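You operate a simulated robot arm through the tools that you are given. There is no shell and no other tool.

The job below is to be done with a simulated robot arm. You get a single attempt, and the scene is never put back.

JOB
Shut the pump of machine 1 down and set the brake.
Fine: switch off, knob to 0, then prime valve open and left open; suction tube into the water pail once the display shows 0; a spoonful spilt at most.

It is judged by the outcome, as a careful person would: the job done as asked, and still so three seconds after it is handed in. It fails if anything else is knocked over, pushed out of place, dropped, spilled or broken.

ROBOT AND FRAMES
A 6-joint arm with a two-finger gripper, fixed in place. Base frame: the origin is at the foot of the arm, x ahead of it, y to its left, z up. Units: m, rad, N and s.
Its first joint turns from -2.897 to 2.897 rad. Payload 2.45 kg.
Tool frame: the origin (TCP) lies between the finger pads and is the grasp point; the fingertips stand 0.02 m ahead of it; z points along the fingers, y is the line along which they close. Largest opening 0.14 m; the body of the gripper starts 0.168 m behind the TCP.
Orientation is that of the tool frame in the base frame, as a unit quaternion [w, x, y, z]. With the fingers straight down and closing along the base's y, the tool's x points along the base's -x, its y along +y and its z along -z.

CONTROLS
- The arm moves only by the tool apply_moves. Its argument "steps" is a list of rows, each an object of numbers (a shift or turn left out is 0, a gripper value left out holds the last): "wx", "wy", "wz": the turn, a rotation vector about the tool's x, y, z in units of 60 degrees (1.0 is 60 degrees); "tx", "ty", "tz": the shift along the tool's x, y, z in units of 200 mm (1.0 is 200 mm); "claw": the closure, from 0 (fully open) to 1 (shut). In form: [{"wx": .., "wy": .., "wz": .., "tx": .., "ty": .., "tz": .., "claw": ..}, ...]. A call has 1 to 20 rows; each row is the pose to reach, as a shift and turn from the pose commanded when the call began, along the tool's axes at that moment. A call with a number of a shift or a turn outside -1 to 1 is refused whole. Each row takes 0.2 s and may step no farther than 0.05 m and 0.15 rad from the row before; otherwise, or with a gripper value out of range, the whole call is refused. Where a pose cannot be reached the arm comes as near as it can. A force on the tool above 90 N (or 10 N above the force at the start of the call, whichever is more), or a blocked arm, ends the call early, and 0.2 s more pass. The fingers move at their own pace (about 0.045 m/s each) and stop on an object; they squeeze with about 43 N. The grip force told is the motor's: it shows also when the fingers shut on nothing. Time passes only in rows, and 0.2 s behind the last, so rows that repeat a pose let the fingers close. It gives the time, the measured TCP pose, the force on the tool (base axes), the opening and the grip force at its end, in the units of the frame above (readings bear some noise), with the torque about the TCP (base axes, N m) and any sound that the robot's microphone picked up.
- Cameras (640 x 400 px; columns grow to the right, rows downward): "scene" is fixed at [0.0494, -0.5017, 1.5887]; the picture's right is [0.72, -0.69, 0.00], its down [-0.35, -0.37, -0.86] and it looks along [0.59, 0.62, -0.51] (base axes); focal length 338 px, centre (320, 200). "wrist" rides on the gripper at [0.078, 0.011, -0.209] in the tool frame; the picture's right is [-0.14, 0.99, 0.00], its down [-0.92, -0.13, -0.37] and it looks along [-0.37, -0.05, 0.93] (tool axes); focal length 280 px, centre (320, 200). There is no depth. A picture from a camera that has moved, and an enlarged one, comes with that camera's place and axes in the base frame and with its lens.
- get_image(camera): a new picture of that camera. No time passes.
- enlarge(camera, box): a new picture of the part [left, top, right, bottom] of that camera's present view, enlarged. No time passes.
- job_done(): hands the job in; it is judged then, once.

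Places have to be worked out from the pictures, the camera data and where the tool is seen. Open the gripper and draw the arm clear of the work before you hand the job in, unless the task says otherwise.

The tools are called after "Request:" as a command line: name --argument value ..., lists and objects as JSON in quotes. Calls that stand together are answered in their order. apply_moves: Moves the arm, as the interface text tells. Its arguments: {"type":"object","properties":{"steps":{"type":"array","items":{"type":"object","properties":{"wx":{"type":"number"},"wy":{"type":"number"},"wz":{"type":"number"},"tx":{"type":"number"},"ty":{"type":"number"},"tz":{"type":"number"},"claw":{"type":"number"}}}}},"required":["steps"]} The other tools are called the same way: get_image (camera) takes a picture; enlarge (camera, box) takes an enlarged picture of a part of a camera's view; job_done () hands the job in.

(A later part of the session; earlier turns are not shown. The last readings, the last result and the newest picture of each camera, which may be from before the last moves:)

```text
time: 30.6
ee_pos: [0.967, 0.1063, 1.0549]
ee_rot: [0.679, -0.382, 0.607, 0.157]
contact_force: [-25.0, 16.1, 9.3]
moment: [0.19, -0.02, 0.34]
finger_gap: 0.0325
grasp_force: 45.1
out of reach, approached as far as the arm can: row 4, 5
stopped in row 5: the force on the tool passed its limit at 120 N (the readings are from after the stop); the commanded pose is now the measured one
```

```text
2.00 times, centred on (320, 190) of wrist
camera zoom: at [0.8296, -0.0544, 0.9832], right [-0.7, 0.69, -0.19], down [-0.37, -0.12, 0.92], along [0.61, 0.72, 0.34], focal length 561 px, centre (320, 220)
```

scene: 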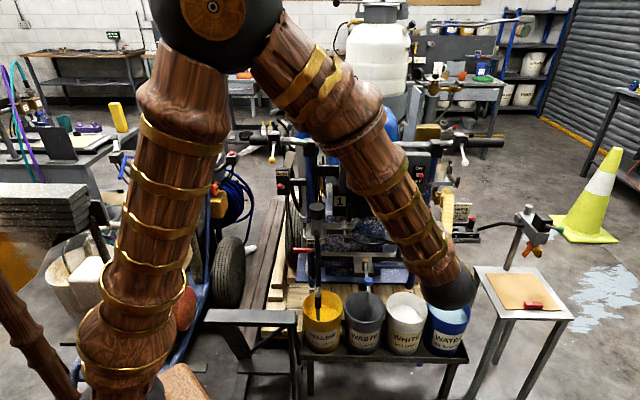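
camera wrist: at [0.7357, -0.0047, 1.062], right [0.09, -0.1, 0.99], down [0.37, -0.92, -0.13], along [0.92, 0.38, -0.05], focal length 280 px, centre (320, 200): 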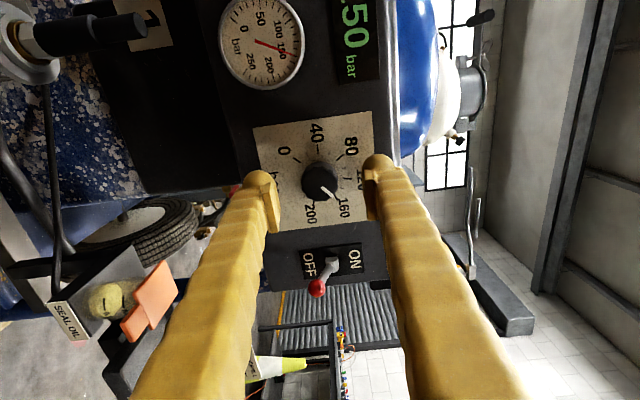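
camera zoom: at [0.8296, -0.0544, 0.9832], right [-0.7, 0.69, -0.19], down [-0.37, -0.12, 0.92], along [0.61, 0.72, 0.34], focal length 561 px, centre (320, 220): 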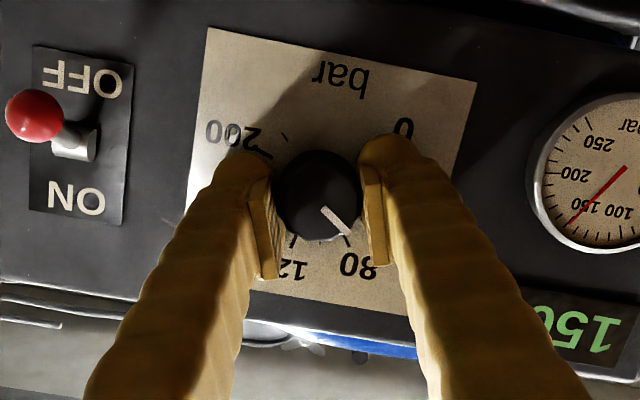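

The wrist hit its joint limit at about −18° roll and the call stopped; the pointer is now near 60. I release the knob, straighten the tool axis, and will roll back to re-grip.

Request:
apply_moves --steps '[{"claw": 0.5}, {"claw": 0.5}, {"claw": 0.5}, {"claw": 0.5, "wx": 0.031, "wy": -0.018}]'

Request:
enlarge --camera "wrist" --box '[240, 90, 400, 290]'

```text
time: 31.6
ee_pos: [0.9724, 0.1001, 1.061]
ee_rot: [0.687, -0.369, 0.606, 0.155]
contact_force: [-0.5, 0.5, -0.1]
moment: [-0.01, -0.03, -0.02]
finger_gap: 0.0701
grasp_force: 0.0
out of reach, approached as far as the arm can: row 4
```

```text
2.00 times, centred on (320, 190) of wrist
camera zoom: at [0.8331, -0.0552, 0.9851], right [-0.68, 0.71, -0.18], down [-0.38, -0.13, 0.92], along [0.62, 0.7, 0.36], focal length 561 px, centre (320, 220)
```

zoom: 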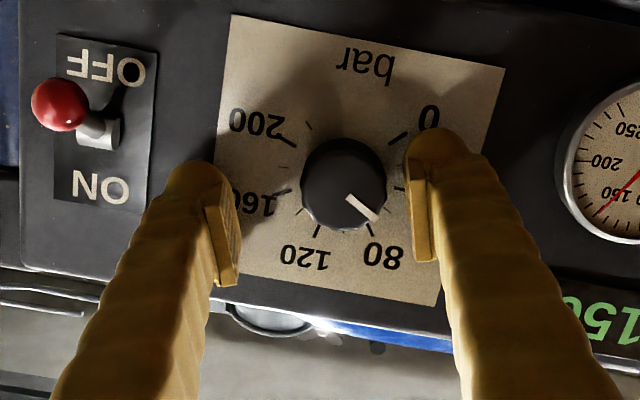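

The arm sits just at its limit; the pointer reads about 70. I recentre the TCP on the knob and roll back +30°, then check the axis.

Request:
apply_moves --steps '[{"tx": 0.02, "ty": 0.02, "wz": 0.1}, {"tx": 0.037, "ty": 0.045, "wz": 0.2}, {"tx": 0.037, "ty": 0.045, "wz": 0.3}, {"tx": 0.037, "ty": 0.045, "wz": 0.4}, {"tx": 0.037, "ty": 0.045, "wz": 0.5}]'

```text
time: 32.8
ee_pos: [0.9698, 0.1056, 1.0504]
ee_rot: [0.628, -0.199, 0.679, 0.324]
contact_force: [0.2, 0.5, -0.1]
moment: [0.01, 0.03, 0.0]
finger_gap: 0.0699
grasp_force: 0.1
```

The axis is aligned again (roll ≈ 11°). I roll +75° back to about +86° with the fingers open around the knob.

Request:
apply_moves --steps '[{"tz": -0.015, "wz": 0.13}, {"tz": -0.015, "wz": 0.26}, {"tz": -0.015, "wz": 0.39}, {"tz": -0.015, "wz": 0.52}, {"tz": -0.015, "wz": 0.65}, {"tz": -0.015, "wz": 0.78}, {"tz": -0.015, "wz": 0.91}, {"tz": -0.015, "wz": 1.0}]'

Request:
enlarge --camera "wrist" --box '[240, 90, 400, 290]'

```text
time: 34.6
ee_pos: [0.9677, 0.1029, 1.0506]
ee_rot: [0.381, 0.167, 0.688, 0.595]
contact_force: [0.5, 0.3, 0.0]
moment: [-0.03, -0.02, 0.02]
finger_gap: 0.07
grasp_force: 0.0
```

```text
2.00 times, centred on (320, 190) of wrist
camera zoom: at [0.7627, 0.0153, 1.0367], right [-0.13, 0.14, 0.98], down [0.36, -0.91, 0.18], along [0.92, 0.38, 0.07], focal length 561 px, centre (320, 220)
```

zoom: 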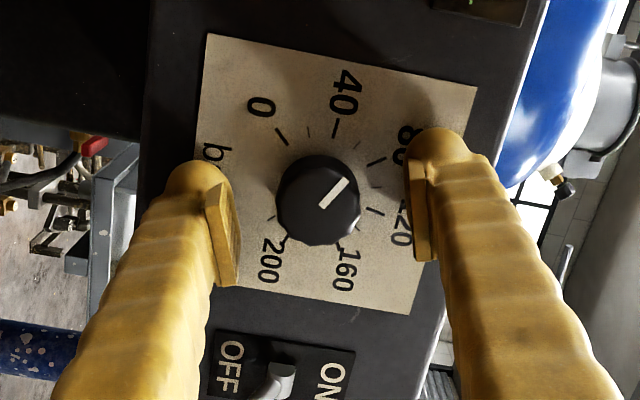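

Pointer at ~67; about 80° remain. I roll another +20° for margin and then close on the knob.

Request:
apply_moves --steps '[{"wz": 0.12}, {"wz": 0.24}, {"wz": 0.33}, {"wz": 0.33, "claw": 1}, {"wz": 0.33, "claw": 1}, {"wz": 0.33, "claw": 1}, {"wz": 0.33, "claw": 1}]'

Request:
enlarge --camera "wrist" --box '[240, 90, 400, 290]'

```text
time: 36.2
ee_pos: [0.9676, 0.1029, 1.0504]
ee_rot: [0.274, 0.283, 0.649, 0.651]
contact_force: [2.5, 0.1, -9.4]
moment: [-0.08, 0.09, -0.06]
finger_gap: 0.0323
grasp_force: 38.6
```

```text
2.00 times, centred on (320, 190) of wrist
camera zoom: at [0.7625, 0.0158, 1.063], right [0.11, -0.11, 0.99], down [0.37, -0.92, -0.14], along [0.92, 0.38, -0.06], focal length 561 px, centre (320, 220)
```

zoom: 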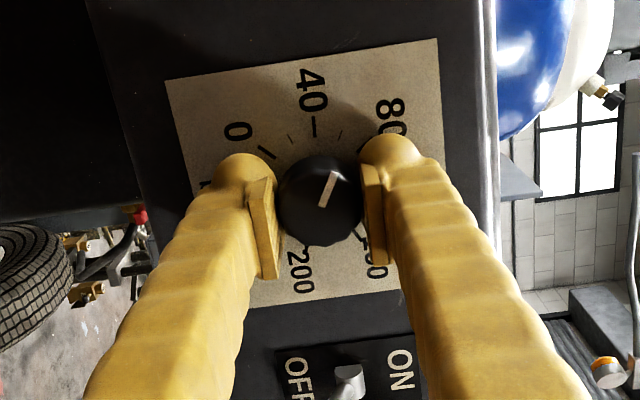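

Gripped with small load. I trim 1 mm and turn counter-clockwise 48°, then check.

Request:
apply_moves --steps '[{"ty": -0.006}, {"ty": -0.006, "wz": -0.1}, {"ty": -0.006, "wz": -0.2}, {"ty": -0.006, "wz": -0.3}, {"ty": -0.006, "wz": -0.4}, {"ty": -0.006, "wz": -0.5}, {"ty": -0.006, "wz": -0.6}, {"ty": -0.006, "wz": -0.7}, {"ty": -0.006, "wz": -0.8}]'

Request:
enlarge --camera "wrist" --box '[240, 90, 400, 290]'

```text
time: 38.2
ee_pos: [0.967, 0.1035, 1.0506]
ee_rot: [0.516, -0.007, 0.707, 0.484]
contact_force: [-9.4, 4.3, 20.8]
moment: [0.29, -0.3, 0.03]
finger_gap: 0.032
grasp_force: 45.3
```

```text
2.00 times, centred on (320, 190) of wrist
camera zoom: at [0.7741, 0.0035, 1.0012], right [-0.44, 0.46, 0.77], down [0.23, -0.77, 0.59], along [0.87, 0.44, 0.23], focal length 561 px, centre (320, 220)
```

zoom: 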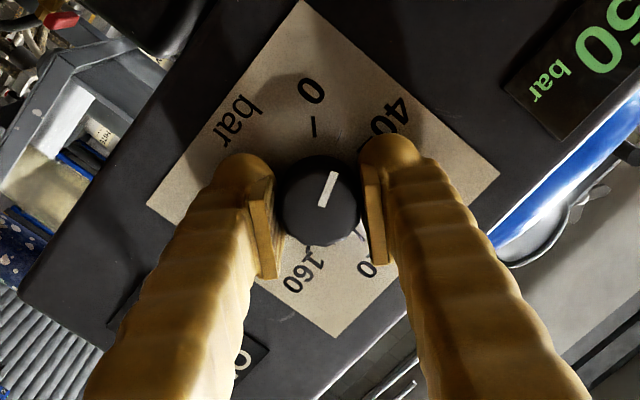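

Pointer is about 20–23° short of 0. I continue by 21°.

Request:
apply_moves --steps '[{"ty": 0.007}, {"ty": 0.007, "wz": -0.09}, {"ty": 0.007, "wz": -0.18}, {"ty": 0.007, "wz": -0.27}, {"ty": 0.007, "wz": -0.35}]'

Request:
enlarge --camera "wrist" --box '[240, 90, 400, 290]'

```text
time: 39.4
ee_pos: [0.9665, 0.1042, 1.0499]
ee_rot: [0.596, -0.135, 0.694, 0.381]
contact_force: [30.5, 11.1, 21.3]
moment: [0.23, -0.21, -0.1]
finger_gap: 0.0322
grasp_force: 45.0
```

```text
2.00 times, centred on (320, 190) of wrist
camera zoom: at [0.7887, -0.0121, 0.9829], right [-0.6, 0.63, 0.49], down [0.05, -0.59, 0.81], along [0.8, 0.51, 0.32], focal length 561 px, centre (320, 220)
```

zoom: 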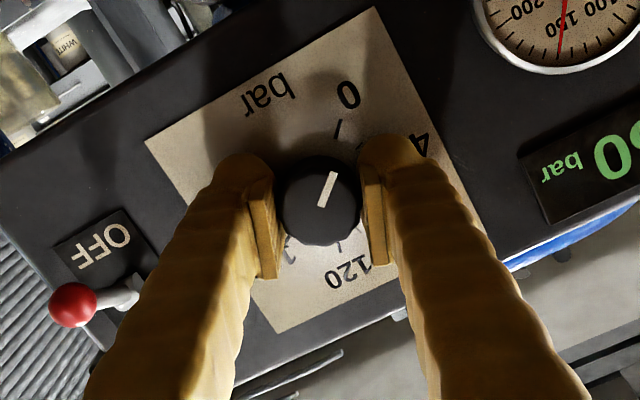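

The pointer looks parallel to the 0 tick. I release and back off straight to inspect.

Request:
apply_moves --steps '[{"claw": 0.5}, {"claw": 0.5}, {"claw": 0.5}, {"tz": -0.1, "claw": 0.5}, {"tz": -0.3, "claw": 0.5}, {"tz": -0.5, "claw": 0.5}]'

Request:
enlarge --camera "wrist" --box '[240, 60, 400, 260]'

Request:
get_image --camera "wrist"

```text
time: 40.8
ee_pos: [0.8941, 0.0354, 1.0501]
ee_rot: [0.595, -0.135, 0.695, 0.381]
contact_force: [-0.1, 0.1, -0.1]
moment: [-0.03, -0.02, -0.02]
finger_gap: 0.07
grasp_force: 0.1
```

```text
2.00 times, centred on (320, 160) of wrist
camera zoom: at [0.7154, -0.0809, 0.9834], right [-0.6, 0.63, 0.49], down [0.05, -0.59, 0.81], along [0.8, 0.51, 0.32], focal length 561 px, centre (320, 280)
```

zoom: 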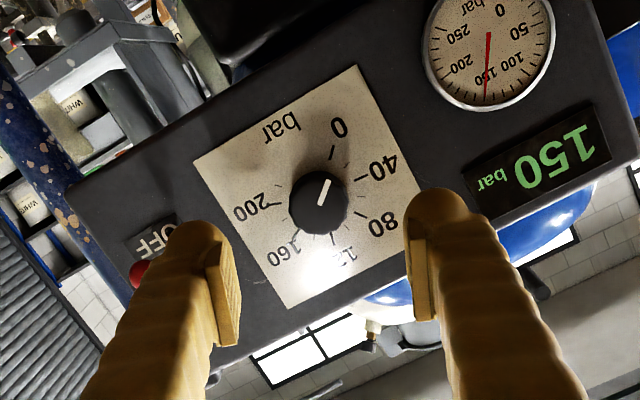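

```text
taken
camera wrist: at [0.7154, -0.0809, 0.9834], right [-0.6, 0.63, 0.49], down [0.05, -0.59, 0.81], along [0.8, 0.51, 0.32], focal length 280 px, centre (320, 200)
```

wrist: 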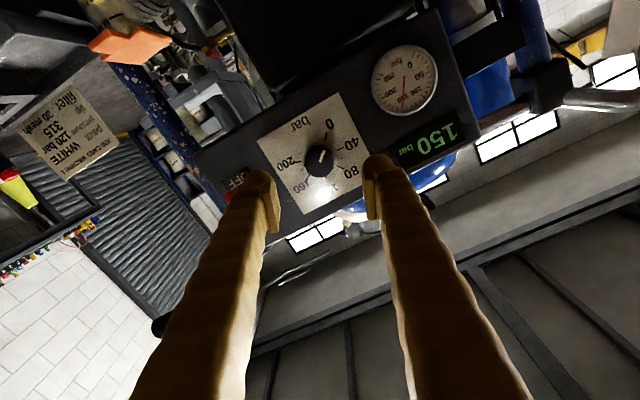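

I zoom further on the dial to compare pointer and 0 tick.

Request:
enlarge --camera "wrist" --box '[285, 115, 365, 195]'

```text
5.00 times, centred on (325, 155) of wrist
camera zoom: at [0.7154, -0.0809, 0.9834], right [-0.6, 0.63, 0.49], down [0.05, -0.59, 0.81], along [0.8, 0.51, 0.32], focal length 1402 px, centre (295, 425)
```

zoom: 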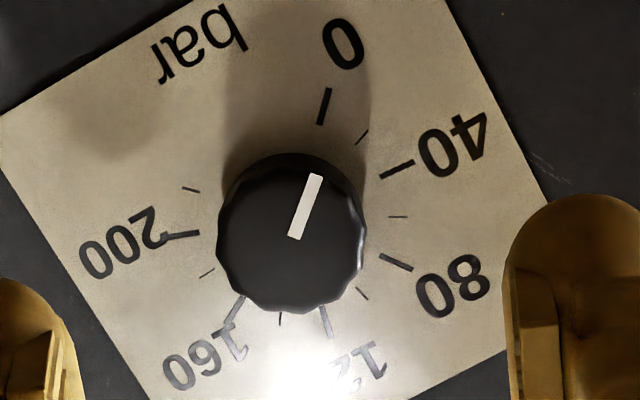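

Measured carefully the pointer is about 7° short of the 0 tick. I go back in, grip again and turn ~8° more.

Request:
apply_moves --steps '[{"tz": 0.2}, {"tz": 0.4}, {"tz": 0.5}, {"tz": 0.5, "claw": 1}, {"tz": 0.5, "claw": 1}, {"tz": 0.5, "claw": 1}, {"tz": 0.5, "claw": 1}, {"tz": 0.5, "wz": -0.05, "claw": 1}, {"tz": 0.5, "wz": -0.1, "claw": 1}, {"tz": 0.5, "wz": -0.14, "claw": 1}, {"tz": 0.5, "wz": -0.14, "claw": 1}]'

Request:
enlarge --camera "wrist" --box '[280, 140, 360, 220]'

```text
time: 43.2
ee_pos: [0.9667, 0.1038, 1.0516]
ee_rot: [0.621, -0.186, 0.683, 0.338]
contact_force: [0.8, -1.6, -3.1]
moment: [0.49, 0.49, 0.01]
finger_gap: 0.0321
grasp_force: 45.0
```

```text
5.00 times, centred on (320, 180) of wrist
camera zoom: at [0.7956, -0.0196, 0.9782], right [-0.64, 0.67, 0.36], down [-0.03, -0.5, 0.87], along [0.76, 0.55, 0.34], focal length 1402 px, centre (320, 300)
```

zoom: 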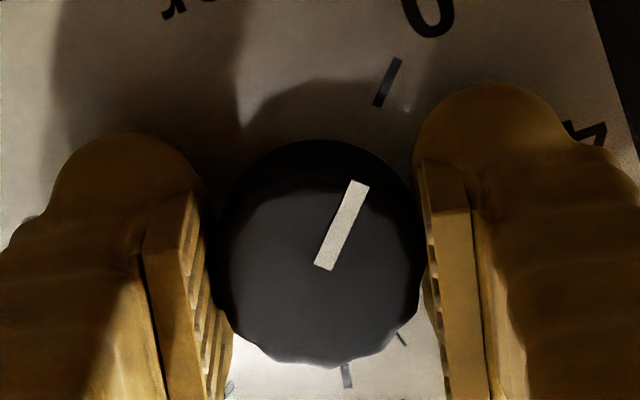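

The moment about the knob axis rose to 0.7 N·m, which suggests the 0 stop. Pointer and 0 tick are now parallel within ~1.5°. I release and back off to verify.

Request:
apply_moves --steps '[{"claw": 0.5}, {"claw": 0.5}, {"claw": 0.5}, {"tz": -0.1, "claw": 0.5}, {"tz": -0.3, "claw": 0.5}, {"tz": -0.5, "claw": 0.5}]'

Request:
enlarge --camera "wrist" --box '[285, 115, 365, 195]'

Request:
get_image --camera "scene"

```text
time: 44.6
ee_pos: [0.8948, 0.0364, 1.0514]
ee_rot: [0.621, -0.186, 0.683, 0.337]
contact_force: [-0.3, -0.2, -0.2]
moment: [0.02, 0.0, 0.01]
finger_gap: 0.0699
grasp_force: 0.1
```

```text
5.00 times, centred on (325, 155) of wrist
camera zoom: at [0.7244, -0.088, 0.9786], right [-0.64, 0.67, 0.36], down [-0.03, -0.5, 0.87], along [0.76, 0.55, 0.34], focal length 1402 px, centre (295, 425)
```

zoom: 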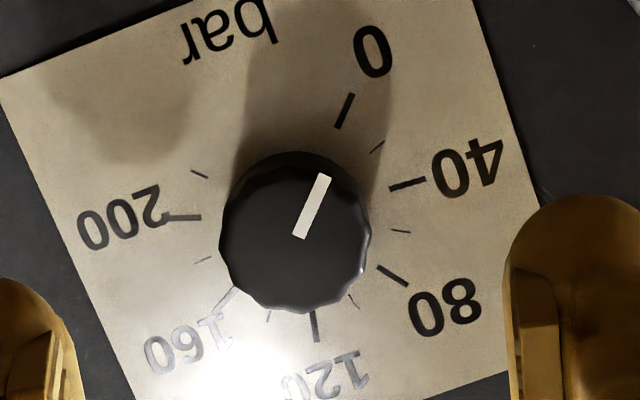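

```text
taken
```

scene: 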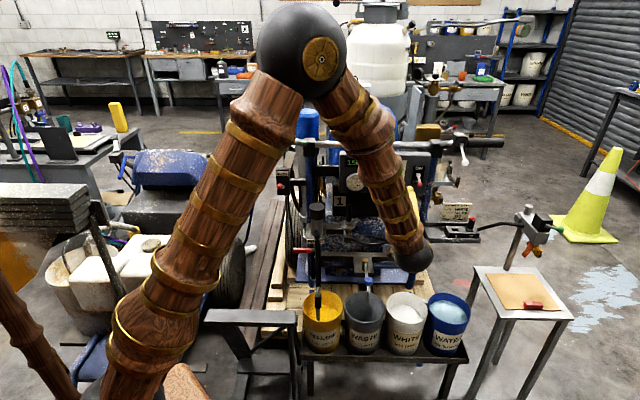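

The knob pointer is now parallel with the 0 tick (within ~1°), so knob is at 0. Next the prime valve: I triangulate its red handle from about (0.705, 0.344, 0.724) to (0.757, 0.289, 0.723), pointing left. I retreat from the panel and roll the wrist so the camera rides on top for an upright view.

Request:
apply_moves --steps '[{"tz": -0.1, "wz": 0.12}, {"tz": -0.2, "wz": 0.24}, {"tz": -0.3, "wz": 0.36}, {"tz": -0.4, "wz": 0.48}, {"tz": -0.5, "wz": 0.6}, {"tz": -0.6, "wz": 0.72}, {"tz": -0.7, "wz": 0.84}, {"tz": -0.8, "wz": 0.96}, {"tz": -0.8, "wz": 1.0}]'

Request:
apply_moves --steps '[{"wz": 0.12}, {"wz": 0.24}, {"wz": 0.36}, {"wz": 0.48}, {"wz": 0.6}, {"wz": 0.72}, {"wz": 0.84}, {"wz": 0.96}, {"wz": 1.0}]'

Request:
get_image --camera "wrist"

```text
time: 46.6
ee_pos: [0.7786, -0.0754, 1.0496]
ee_rot: [0.369, 0.181, 0.684, 0.603]
contact_force: [0.7, 0.3, 0.6]
moment: [-0.02, -0.01, 0.03]
finger_gap: 0.0701
grasp_force: 0.0
```

```text
time: 48.6
ee_pos: [0.7775, -0.0762, 1.0511]
ee_rot: [0.018, 0.499, 0.502, 0.706]
contact_force: [0.5, -0.1, 0.4]
moment: [0.02, 0.03, 0.02]
finger_gap: 0.0699
grasp_force: 0.1
```

```text
taken
camera wrist: at [0.5933, -0.1839, 1.1133], right [0.54, -0.56, 0.63], down [0.13, -0.68, -0.73], along [0.83, 0.47, -0.29], focal length 280 px, centre (320, 200)
```

wrist: 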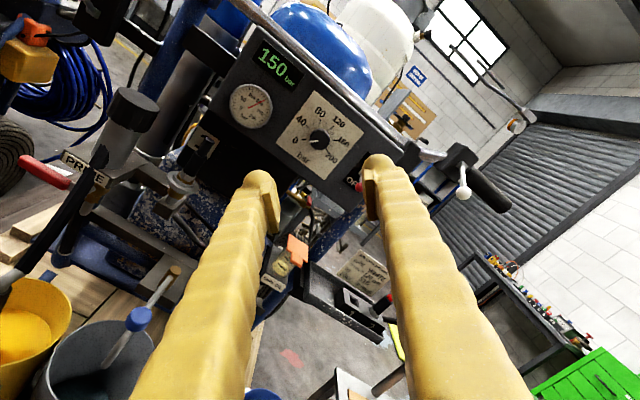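

The view is becoming upright. I roll the remaining 45°.

Request:
apply_moves --steps '[{"wz": 0.12}, {"wz": 0.24}, {"wz": 0.36}, {"wz": 0.48}, {"wz": 0.6}, {"wz": 0.72}, {"wz": 0.75}]'

Request:
get_image --camera "wrist"

```text
time: 50.2
ee_pos: [0.7773, -0.0756, 1.0514]
ee_rot: [-0.253, 0.653, 0.273, 0.66]
contact_force: [-0.5, 0.1, 0.1]
moment: [0.0, 0.03, -0.01]
finger_gap: 0.07
grasp_force: 0.0
```

```text
taken
camera wrist: at [0.6333, -0.2253, 1.1303], right [0.69, -0.72, -0.11], down [-0.34, -0.18, -0.92], along [0.64, 0.67, -0.37], focal length 280 px, centre (320, 200)
```

wrist: 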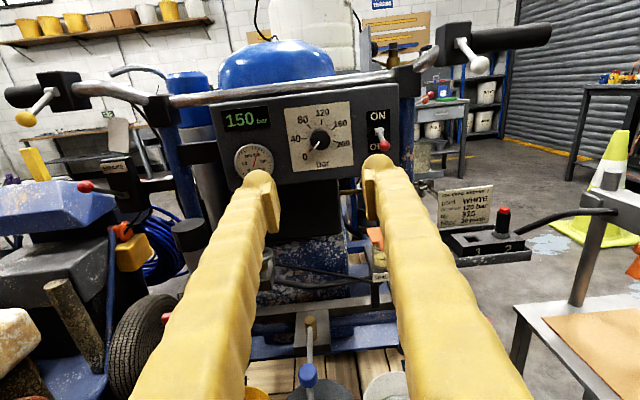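

Upright view now; the switch ball is clearly at OFF and the pointer at 0. I zoom on the brake box and lever.

Request:
enlarge --camera "wrist" --box '[60, 110, 180, 260]'

Request:
enlarge --camera "wrist" --box '[200, 80, 440, 200]'

```text
2.67 times, centred on (120, 185) of wrist
camera zoom: at [0.6333, -0.2253, 1.1303], right [0.69, -0.72, -0.11], down [-0.34, -0.18, -0.92], along [0.64, 0.67, -0.37], focal length 748 px, centre (853, 240)
```

zoom: 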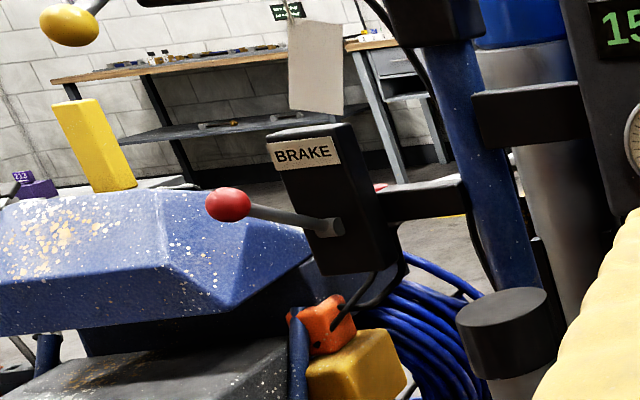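

```text
2.67 times, centred on (320, 140) of wrist
camera zoom: at [0.6333, -0.2253, 1.1303], right [0.69, -0.72, -0.11], down [-0.34, -0.18, -0.92], along [0.64, 0.67, -0.37], focal length 748 px, centre (320, 360)
```

zoom: 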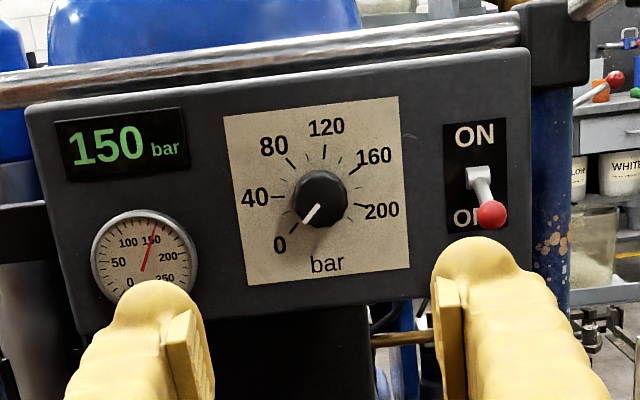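

The brake lever pivots at about (0.73, 0.42, 0.975) and its ball stands at (0.67, 0.357, 1.027), i.e. tilted up ~30°. Now I move left and down in front of the prime valve to see it closely.

Request:
apply_moves --steps '[{"ty": -0.2, "tz": -0.05}, {"ty": -0.4, "tz": -0.1}, {"ty": -0.6, "tz": -0.15}, {"ty": -0.8, "tz": -0.2}, {"ty": -0.9, "tx": -0.15, "tz": -0.25}, {"ty": -1.0, "tx": -0.35, "tz": -0.25}, {"ty": -1.0, "tx": -0.55, "tz": -0.25}, {"ty": -1.0, "tx": -0.75, "tz": -0.25}]'

Request:
get_image --camera "wrist"

Request:
get_image --camera "scene"

```text
time: 52.0
ee_pos: [0.663, -0.0013, 0.8912]
ee_rot: [-0.255, 0.651, 0.275, 0.659]
contact_force: [0.5, 0.2, -0.6]
moment: [0.03, 0.02, -0.01]
finger_gap: 0.07
grasp_force: 0.1
out of reach, approached as far as the arm can: row 4, 5, 6, 7, 8
```

```text
taken
camera wrist: at [0.5199, -0.152, 0.9691], right [0.69, -0.71, -0.11], down [-0.33, -0.18, -0.92], along [0.64, 0.68, -0.37], focal length 280 px, centre (320, 200)
```

wrist: 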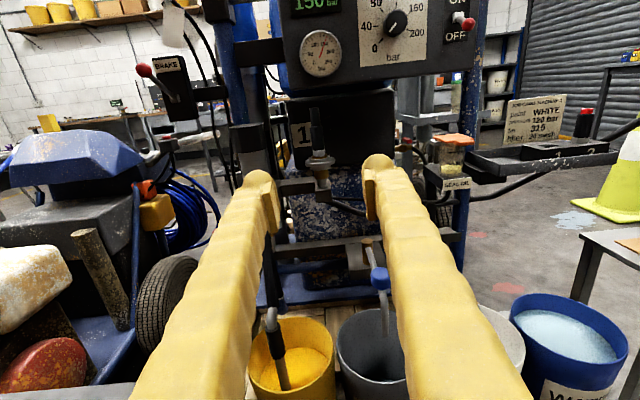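

```text
taken
```

scene: 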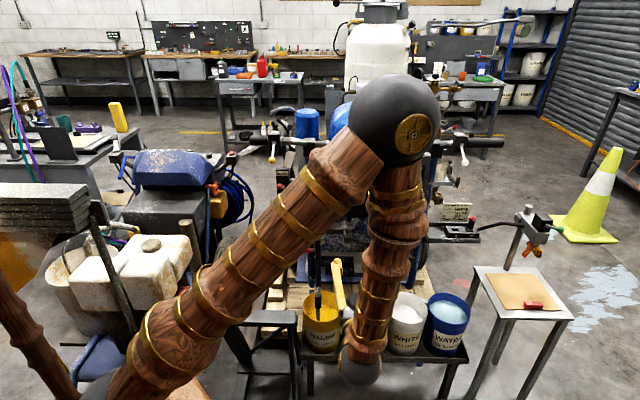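

The arm cannot come nearer to its own base with the tool level. I pivot the tool in place to the left and downward so the camera looks at the valve and suction tube.

Request:
apply_moves --steps '[{"wx": 0.08, "wy": -0.08}, {"wx": 0.16, "wy": -0.16}, {"wx": 0.24, "wy": -0.24}, {"wx": 0.32, "wy": -0.32}, {"wx": 0.4, "wy": -0.38}, {"wx": 0.48, "wy": -0.42}]'

Request:
get_image --camera "wrist"

```text
time: 53.4
ee_pos: [0.6664, -0.0001, 0.8881]
ee_rot: [-0.341, 0.697, 0.475, 0.415]
contact_force: [0.0, 0.7, 0.0]
moment: [-0.01, 0.0, -0.03]
finger_gap: 0.0697
grasp_force: 0.1
```

```text
taken
camera wrist: at [0.6385, -0.1556, 1.0474], right [0.91, -0.36, -0.2], down [-0.4, -0.63, -0.66], along [0.11, 0.69, -0.72], focal length 280 px, centre (320, 200)
```

wrist: 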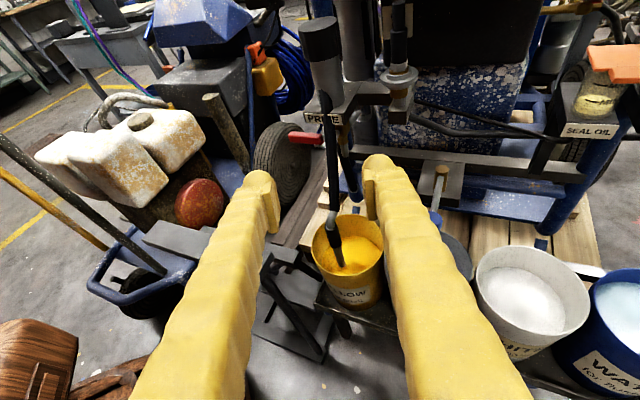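

Good view of the valve, suction tube and pails. I enlarge the valve and the tube.

Request:
enlarge --camera "wrist" --box '[260, 60, 380, 180]'

Request:
enlarge --camera "wrist" --box '[280, 150, 400, 310]'

Request:
enlarge --camera "wrist" --box '[275, 0, 375, 100]'

```text
3.33 times, centred on (320, 120) of wrist
camera zoom: at [0.6385, -0.1556, 1.0474], right [0.91, -0.36, -0.2], down [-0.4, -0.63, -0.66], along [0.11, 0.69, -0.72], focal length 935 px, centre (320, 467)
```

zoom: 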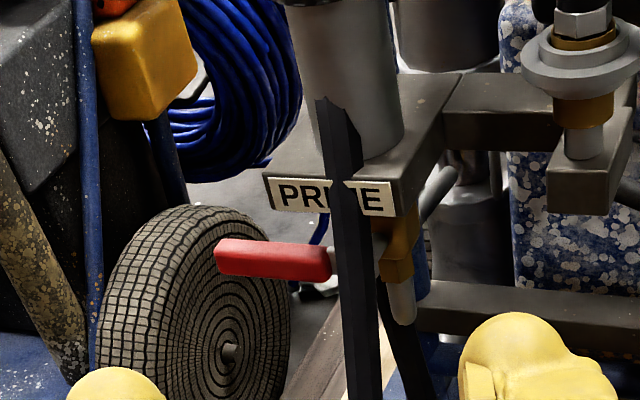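

```text
2.50 times, centred on (340, 230) of wrist
camera zoom: at [0.6385, -0.1556, 1.0474], right [0.91, -0.36, -0.2], down [-0.4, -0.63, -0.66], along [0.11, 0.69, -0.72], focal length 701 px, centre (270, 125)
```

zoom: 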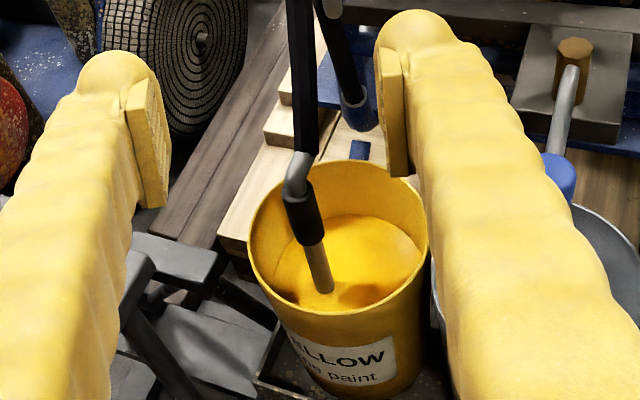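

```text
4.00 times, centred on (325, 50) of wrist
camera zoom: at [0.6385, -0.1556, 1.0474], right [0.91, -0.36, -0.2], down [-0.4, -0.63, -0.66], along [0.11, 0.69, -0.72], focal length 1122 px, centre (300, 800)
```

zoom: 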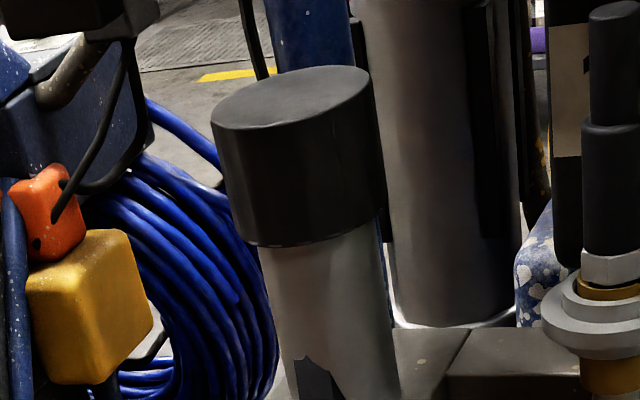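

I zoom further on the valve handle hub from both cameras.

Request:
enlarge --camera "wrist" --box '[295, 95, 355, 155]'

Request:
enlarge --camera "scene" --box '[285, 225, 335, 275]'

```text
6.67 times, centred on (325, 125) of wrist
camera zoom: at [0.6385, -0.1556, 1.0474], right [0.91, -0.36, -0.2], down [-0.4, -0.63, -0.66], along [0.11, 0.69, -0.72], focal length 1869 px, centre (287, 700)
```

zoom: 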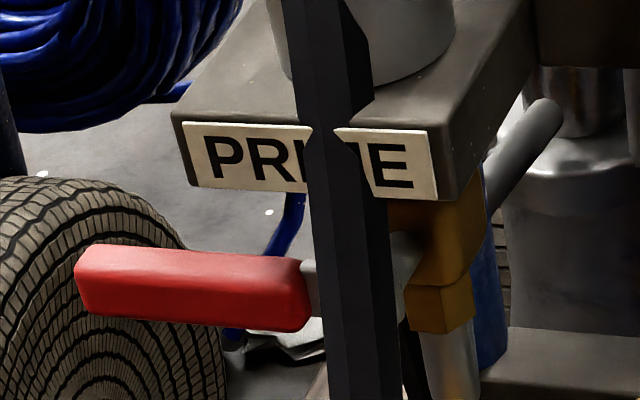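

```text
8.00 times, centred on (310, 250) of scene
camera zoom: at [0.0494, -0.5017, 1.5887], right [0.72, -0.69, 0.0], down [-0.35, -0.37, -0.86], along [0.59, 0.62, -0.51], focal length 2708 px, centre (400, -200)
```

zoom: 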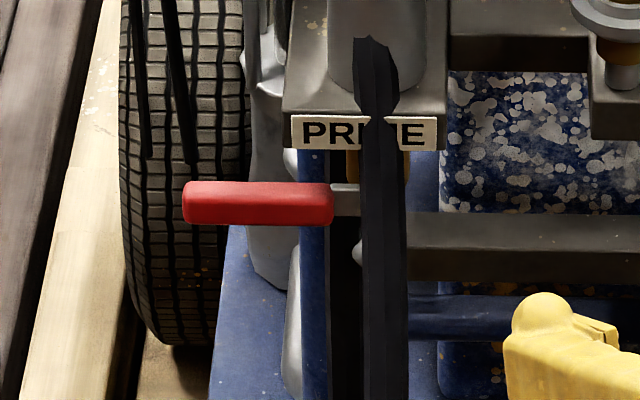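

The valve has a vertical brass body with the handle horizontal (closed); its stem faces the front, so opening means swinging the handle's outer end down to vertical. I close the fingers and move to the left of the suction hose, tool tilted 35° down, in front of and above the handle.

Request:
apply_moves --steps '[{"tx": 0.026, "ty": -0.076, "tz": 0.125, "wx": -0.057, "wy": -0.019, "wz": 0.018, "claw": 1}, {"tx": 0.051, "ty": -0.152, "tz": 0.25, "wx": -0.114, "wy": -0.038, "wz": 0.036, "claw": 1}, {"tx": 0.077, "ty": -0.227, "tz": 0.375, "wx": -0.171, "wy": -0.057, "wz": 0.054, "claw": 1}, {"tx": 0.103, "ty": -0.303, "tz": 0.5, "wx": -0.228, "wy": -0.076, "wz": 0.072, "claw": 1}, {"tx": 0.128, "ty": -0.379, "tz": 0.625, "wx": -0.284, "wy": -0.094, "wz": 0.089, "claw": 1}, {"tx": 0.154, "ty": -0.455, "tz": 0.75, "wx": -0.341, "wy": -0.113, "wz": 0.107, "claw": 1}, {"tx": 0.179, "ty": -0.53, "tz": 0.875, "wx": -0.398, "wy": -0.132, "wz": 0.125, "claw": 1}, {"tx": 0.205, "ty": -0.606, "tz": 1.0, "wx": -0.455, "wy": -0.151, "wz": 0.143, "claw": 1}]'

Request:
get_image --camera "wrist"

Request:
get_image --camera "scene"

```text
time: 55.2
ee_pos: [0.6683, 0.2319, 0.8666]
ee_rot: [-0.16, 0.822, 0.337, 0.431]
contact_force: [0.1, 0.3, 0.2]
moment: [-0.01, 0.01, -0.01]
finger_gap: 0.0
grasp_force: 29.6
out of reach, approached as far as the arm can: row 5, 6, 7, 8
```

```text
taken
camera wrist: at [0.5811, 0.1415, 1.0518], right [0.63, -0.77, -0.08], down [-0.68, -0.49, -0.54], along [0.38, 0.4, -0.84], focal length 280 px, centre (320, 200)
```

wrist: 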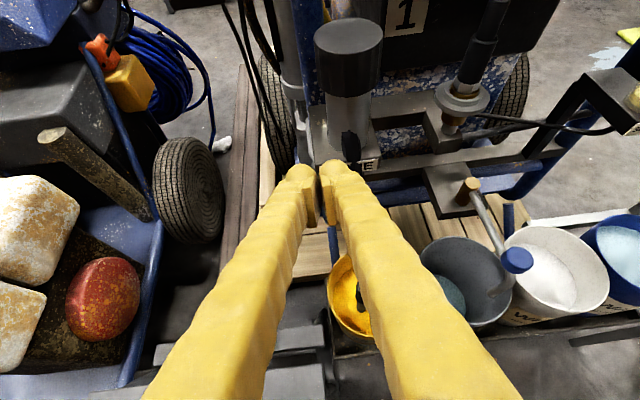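

```text
taken
```

scene: 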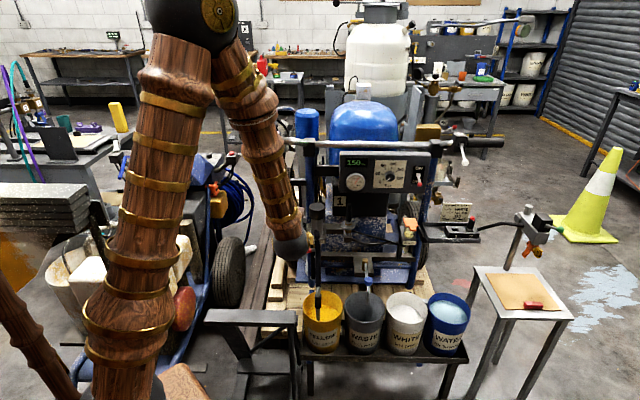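

Orientation is right but it stopped a bit further out (m≈0.295, n≈0.644, z≈0.867), clear of everything. I move left and forward to a point just above the handle's outer end.

Request:
apply_moves --steps '[{"ty": -0.1, "tz": 0.1, "tx": -0.01}, {"ty": -0.195, "tz": 0.25, "tx": -0.02}, {"ty": -0.195, "tz": 0.4, "tx": -0.03}, {"ty": -0.195, "tz": 0.52, "tx": -0.04}]'

Request:
get_image --camera "wrist"

Request:
enlarge --camera "scene" --box '[265, 180, 365, 280]'

```text
time: 56.2
ee_pos: [0.6989, 0.3153, 0.8004]
ee_rot: [-0.159, 0.821, 0.335, 0.434]
contact_force: [0.5, -0.5, 0.0]
moment: [0.01, -0.04, -0.04]
finger_gap: 0.0
grasp_force: 29.2
```

```text
taken
camera wrist: at [0.6113, 0.2246, 0.9848], right [0.63, -0.77, -0.08], down [-0.68, -0.49, -0.55], along [0.38, 0.4, -0.83], focal length 280 px, centre (320, 200)
```

wrist: 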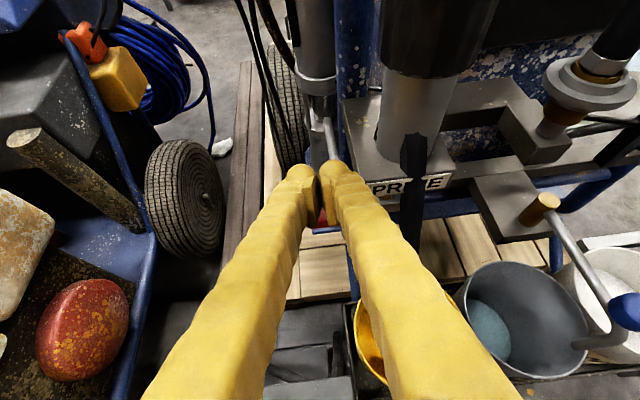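

```text
4.00 times, centred on (315, 230) of scene
camera zoom: at [0.0494, -0.5017, 1.5887], right [0.72, -0.69, 0.0], down [-0.35, -0.37, -0.86], along [0.59, 0.62, -0.51], focal length 1354 px, centre (340, 80)
```

zoom: 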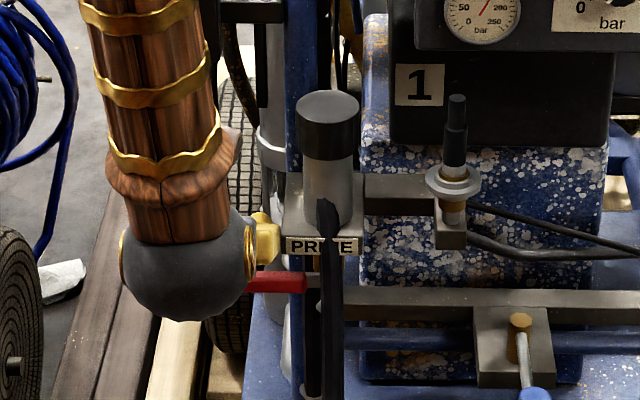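

The scene view shows the fingertip right above the red handle. I push down along an arc; first only a small part, watching force.

Request:
apply_moves --steps '[{"tx": -0.072, "ty": 0.006, "tz": 0.14}, {"tx": -0.12, "ty": 0.0, "tz": 0.175}, {"tx": -0.16, "ty": -0.002, "tz": 0.2}, {"tx": -0.183, "ty": -0.003, "tz": 0.218}]'

Request:
enlarge --camera "scene" --box '[265, 180, 365, 280]'

```text
time: 57.2
ee_pos: [0.7114, 0.3257, 0.744]
ee_rot: [-0.159, 0.821, 0.336, 0.434]
contact_force: [1.0, -1.2, -0.2]
moment: [-0.01, 0.0, 0.0]
finger_gap: 0.0002
grasp_force: 30.1
```

```text
4.00 times, centred on (315, 230) of scene
camera zoom: at [0.0494, -0.5017, 1.5887], right [0.72, -0.69, 0.0], down [-0.35, -0.37, -0.86], along [0.59, 0.62, -0.51], focal length 1354 px, centre (340, 80)
```

zoom: 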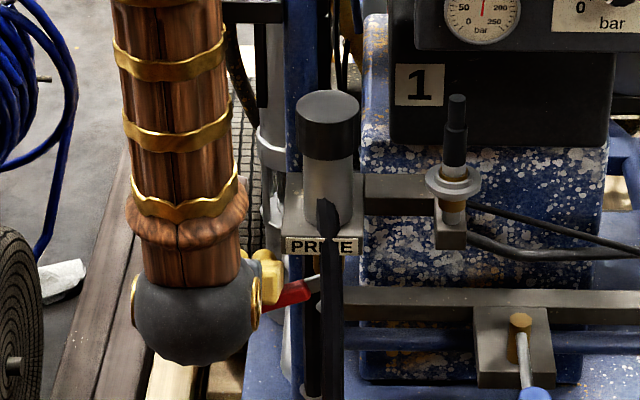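

The handle is rotating down freely. I continue along the arc to about 75°.

Request:
apply_moves --steps '[{"tx": -0.05, "ty": 0.001, "tz": 0.035}, {"tx": -0.093, "ty": 0.003, "tz": 0.067}, {"tx": -0.14, "ty": 0.02, "tz": 0.1}, {"tx": -0.184, "ty": 0.039, "tz": 0.132}, {"tx": -0.222, "ty": 0.072, "tz": 0.158}, {"tx": -0.259, "ty": 0.107, "tz": 0.185}, {"tx": -0.29, "ty": 0.148, "tz": 0.208}, {"tx": -0.322, "ty": 0.19, "tz": 0.23}]'

Request:
enlarge --camera "scene" --box '[265, 180, 365, 280]'

Request:
get_image --camera "wrist"

```text
time: 59.0
ee_pos: [0.7389, 0.2957, 0.665]
ee_rot: [-0.159, 0.821, 0.336, 0.433]
contact_force: [-0.3, 1.6, 0.0]
moment: [-0.01, -0.03, -0.02]
finger_gap: 0.0003
grasp_force: 29.5
```

```text
4.00 times, centred on (315, 230) of scene
camera zoom: at [0.0494, -0.5017, 1.5887], right [0.72, -0.69, 0.0], down [-0.35, -0.37, -0.86], along [0.59, 0.62, -0.51], focal length 1354 px, centre (340, 80)
```

zoom: 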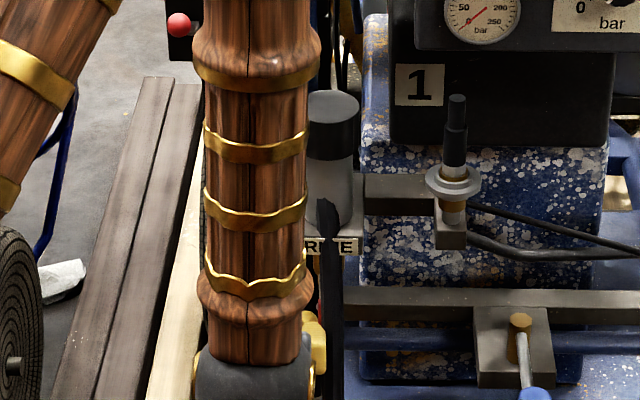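

```text
taken
camera wrist: at [0.6523, 0.2053, 0.8502], right [0.63, -0.77, -0.08], down [-0.68, -0.49, -0.55], along [0.38, 0.4, -0.83], focal length 280 px, centre (320, 200)
```

wrist: 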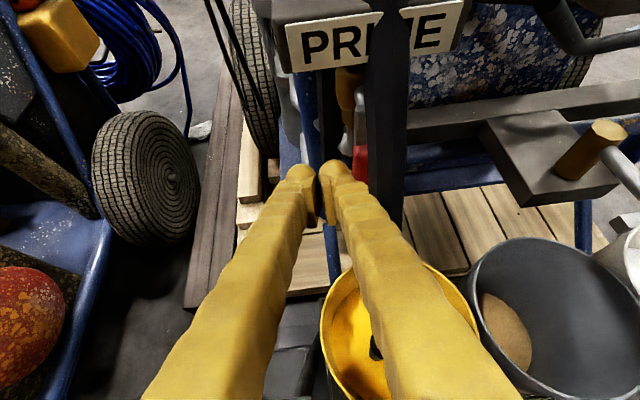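

The handle is nearly vertical and the gauge has dropped. I finish the swing with a last push to the right.

Request:
apply_moves --steps '[{"tx": -0.02, "ty": 0.04, "tz": 0.015}, {"tx": -0.043, "ty": 0.083, "tz": 0.03}]'

Request:
enlarge --camera "wrist" --box '[270, 0, 430, 200]'

Request:
enlarge --camera "scene" --box '[335, 145, 435, 207]'

```text
time: 59.5
ee_pos: [0.7408, 0.2942, 0.6615]
ee_rot: [-0.162, 0.818, 0.342, 0.433]
contact_force: [-23.8, 19.7, 9.3]
moment: [-0.65, -0.69, -0.28]
finger_gap: 0.0002
grasp_force: 29.4
stopped in row 2: the force on the tool passed its limit at 105 N (the readings are from after the stop); the commanded pose is now the measured one
```

```text
2.00 times, centred on (350, 100) of wrist
camera zoom: at [0.6541, 0.203, 0.8462], right [0.64, -0.76, -0.08], down [-0.67, -0.5, -0.55], along [0.38, 0.41, -0.83], focal length 561 px, centre (260, 400)
```

zoom: 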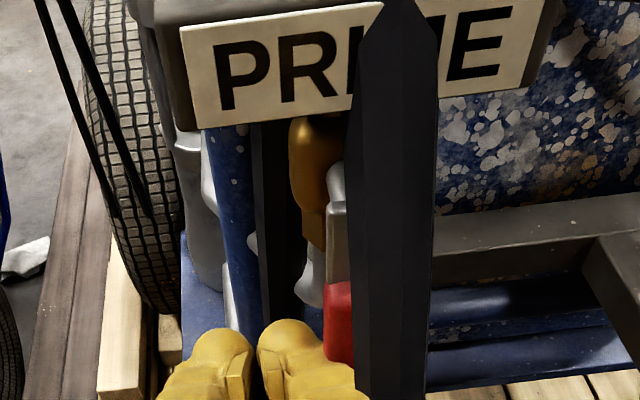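

```text
6.40 times, centred on (385, 176) of scene
camera zoom: at [0.0494, -0.5017, 1.5887], right [0.72, -0.69, 0.0], down [-0.35, -0.37, -0.86], along [0.59, 0.62, -0.51], focal length 2167 px, centre (-96, 354)
```

zoom: 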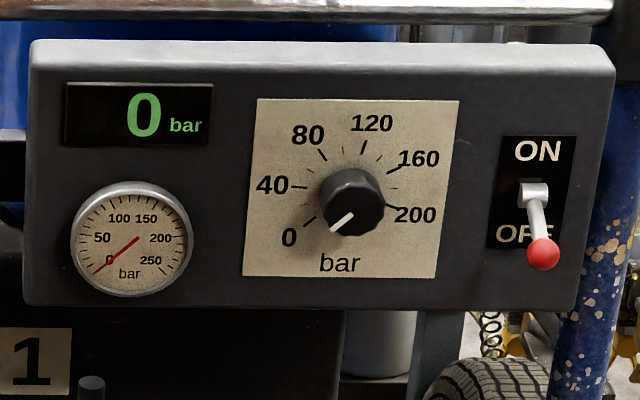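

The display reads 0 bar, the knob pointer is at 0, the switch is OFF, and the handle is vertical against its stop (105 N stop, then released). I back off to the left, then up and away from the valve.

Request:
apply_moves --steps '[{"ty": -0.08}, {"ty": -0.18}, {"ty": -0.25, "tz": -0.1}, {"ty": -0.25, "tz": -0.25, "tx": 0.05}, {"ty": -0.25, "tz": -0.35, "tx": 0.15}, {"ty": -0.25, "tz": -0.4, "tx": 0.35}]'

Request:
get_image --camera "wrist"

Request:
enlarge --camera "scene" --box '[265, 180, 365, 280]'

```text
time: 60.9
ee_pos: [0.6867, 0.313, 0.7633]
ee_rot: [-0.162, 0.819, 0.341, 0.433]
contact_force: [0.5, -0.8, -0.6]
moment: [0.0, 0.03, -0.02]
finger_gap: 0.0001
grasp_force: 29.5
```

```text
taken
camera wrist: at [0.5995, 0.2213, 0.9475], right [0.64, -0.77, -0.08], down [-0.67, -0.5, -0.55], along [0.38, 0.4, -0.83], focal length 280 px, centre (320, 200)
```

wrist: 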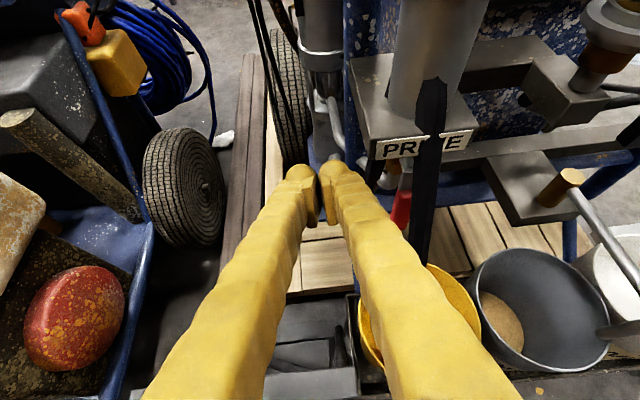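

```text
4.00 times, centred on (315, 230) of scene
camera zoom: at [0.0494, -0.5017, 1.5887], right [0.72, -0.69, 0.0], down [-0.35, -0.37, -0.86], along [0.59, 0.62, -0.51], focal length 1354 px, centre (340, 80)
```

zoom: 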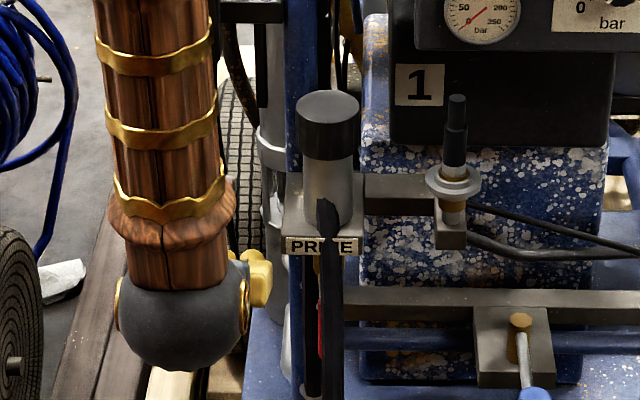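

The valve handle stays vertical (open). Next the brake: I move up in front of the brake lever, staying to its right, and open the fingers.

Request:
apply_moves --steps '[{"tx": 0.12, "ty": 0.014, "tz": -0.118, "claw": 0.5}, {"tx": 0.24, "ty": 0.027, "tz": -0.236, "claw": 0.5}, {"tx": 0.36, "ty": 0.04, "tz": -0.354, "claw": 0.5}, {"tx": 0.48, "ty": 0.054, "tz": -0.472, "claw": 0.5}, {"tx": 0.6, "ty": 0.067, "tz": -0.59, "claw": 0.5}, {"tx": 0.72, "ty": 0.08, "tz": -0.709, "claw": 0.5}]'

Request:
get_image --camera "wrist"

```text
time: 62.3
ee_pos: [0.6697, 0.2836, 0.9618]
ee_rot: [-0.162, 0.819, 0.34, 0.433]
contact_force: [-0.1, -0.2, 0.4]
moment: [-0.01, 0.01, 0.02]
finger_gap: 0.0698
grasp_force: 0.0
```

```text
taken
camera wrist: at [0.5831, 0.1919, 1.1468], right [0.64, -0.77, -0.08], down [-0.67, -0.5, -0.55], along [0.38, 0.4, -0.83], focal length 280 px, centre (320, 200)
```

wrist: 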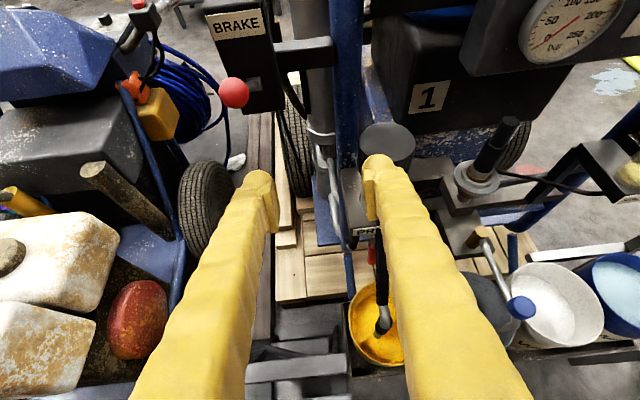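

The brake ball is in view at left. I zoom in on the brake box and lever.

Request:
enlarge --camera "wrist" --box '[190, 0, 340, 130]'

Request:
enlarge --camera "scene" --box '[260, 140, 340, 220]'

```text
3.08 times, centred on (265, 65) of wrist
camera zoom: at [0.5831, 0.1919, 1.1468], right [0.64, -0.77, -0.08], down [-0.67, -0.5, -0.55], along [0.38, 0.4, -0.83], focal length 863 px, centre (489, 615)
```

zoom: 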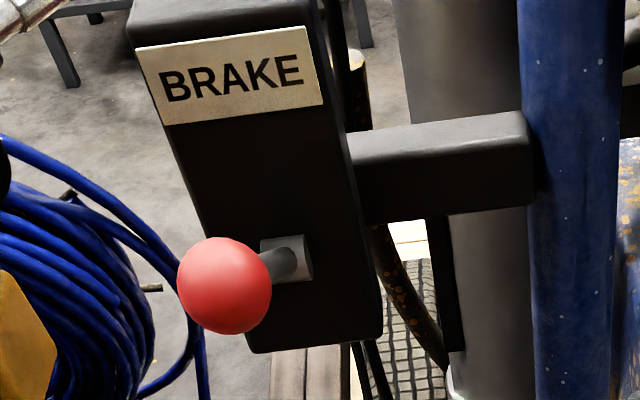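

```text
5.00 times, centred on (300, 180) of scene
camera zoom: at [0.0494, -0.5017, 1.5887], right [0.72, -0.69, 0.0], down [-0.35, -0.37, -0.86], along [0.59, 0.62, -0.51], focal length 1693 px, centre (420, 300)
```

zoom: 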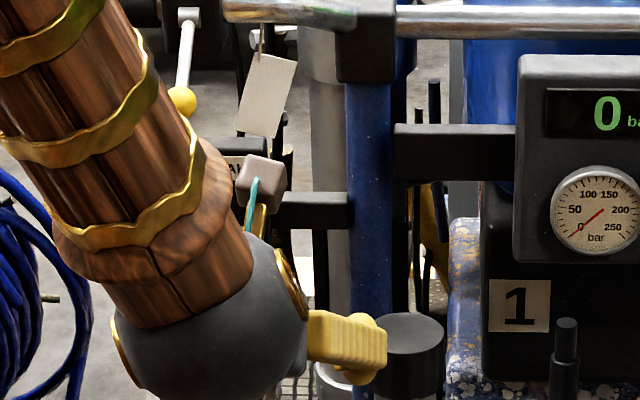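

The lever hub sits at about m=0.204, n=0.81, z=0.98 and the ball at n=0.741, z=1.02. I move to a pre-grasp point in front of the ball with the fingers straddling it left and right.

Request:
apply_moves --steps '[{"tx": 0.1, "ty": -0.03, "tz": -0.08}, {"tx": 0.2, "ty": -0.08, "tz": -0.14}, {"tx": 0.32, "ty": -0.16, "tz": -0.17}, {"tx": 0.417, "ty": -0.261, "tz": -0.172}]'

Request:
get_image --camera "wrist"

Request:
enlarge --camera "scene" --box '[240, 120, 340, 220]'

```text
time: 63.3
ee_pos: [0.6447, 0.3384, 1.0493]
ee_rot: [-0.162, 0.819, 0.341, 0.433]
contact_force: [0.2, 0.4, 0.1]
moment: [0.03, -0.02, 0.0]
finger_gap: 0.0699
grasp_force: 0.0
```

```text
taken
camera wrist: at [0.5571, 0.2457, 1.2349], right [0.64, -0.77, -0.08], down [-0.67, -0.5, -0.55], along [0.38, 0.4, -0.83], focal length 280 px, centre (320, 200)
```

wrist: 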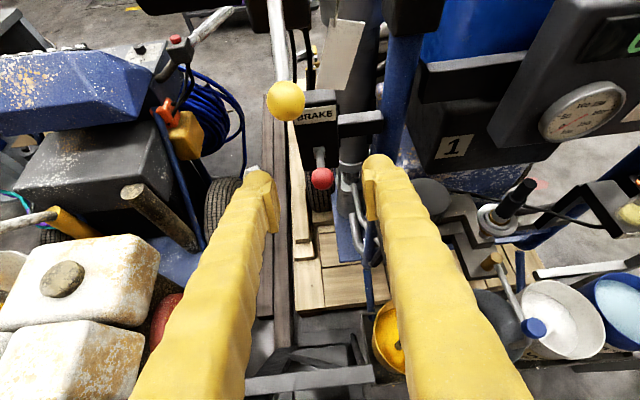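

```text
4.00 times, centred on (290, 170) of scene
camera zoom: at [0.0494, -0.5017, 1.5887], right [0.72, -0.69, 0.0], down [-0.35, -0.37, -0.86], along [0.59, 0.62, -0.51], focal length 1354 px, centre (440, 320)
```

zoom: 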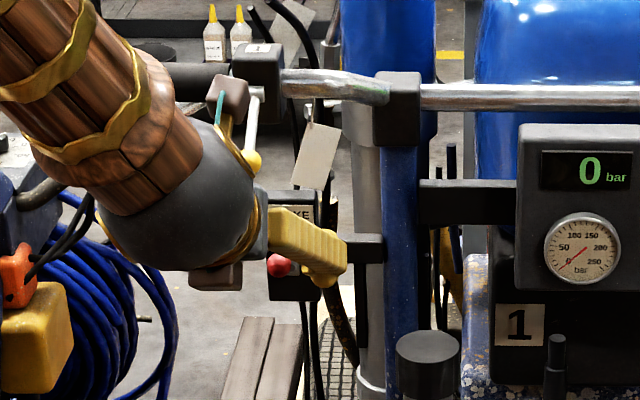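

The ball lies right on the tool axis between the fingers. I advance 47 mm and close on the ball.

Request:
apply_moves --steps '[{"tz": 0.08}, {"tz": 0.16}, {"tz": 0.235}, {"tz": 0.235}]'

Request:
get_image --camera "wrist"

```text
time: 64.3
ee_pos: [0.6737, 0.3633, 1.0224]
ee_rot: [-0.162, 0.819, 0.34, 0.433]
contact_force: [-1.1, 0.4, -0.4]
moment: [0.0, -0.02, -0.03]
finger_gap: 0.0702
grasp_force: 0.2
```

```text
taken
camera wrist: at [0.5861, 0.2722, 1.2069], right [0.64, -0.77, -0.08], down [-0.67, -0.5, -0.55], along [0.38, 0.41, -0.83], focal length 280 px, centre (320, 200)
```

wrist: 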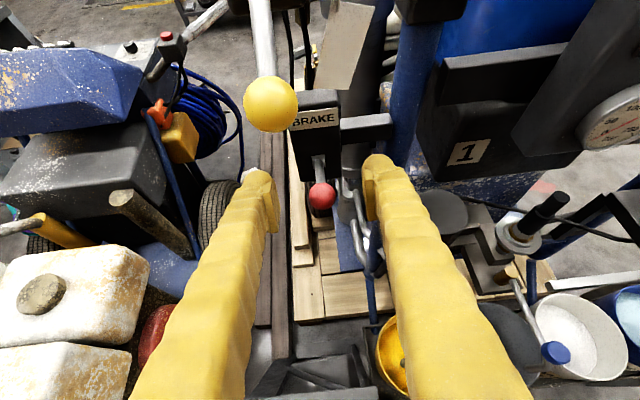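

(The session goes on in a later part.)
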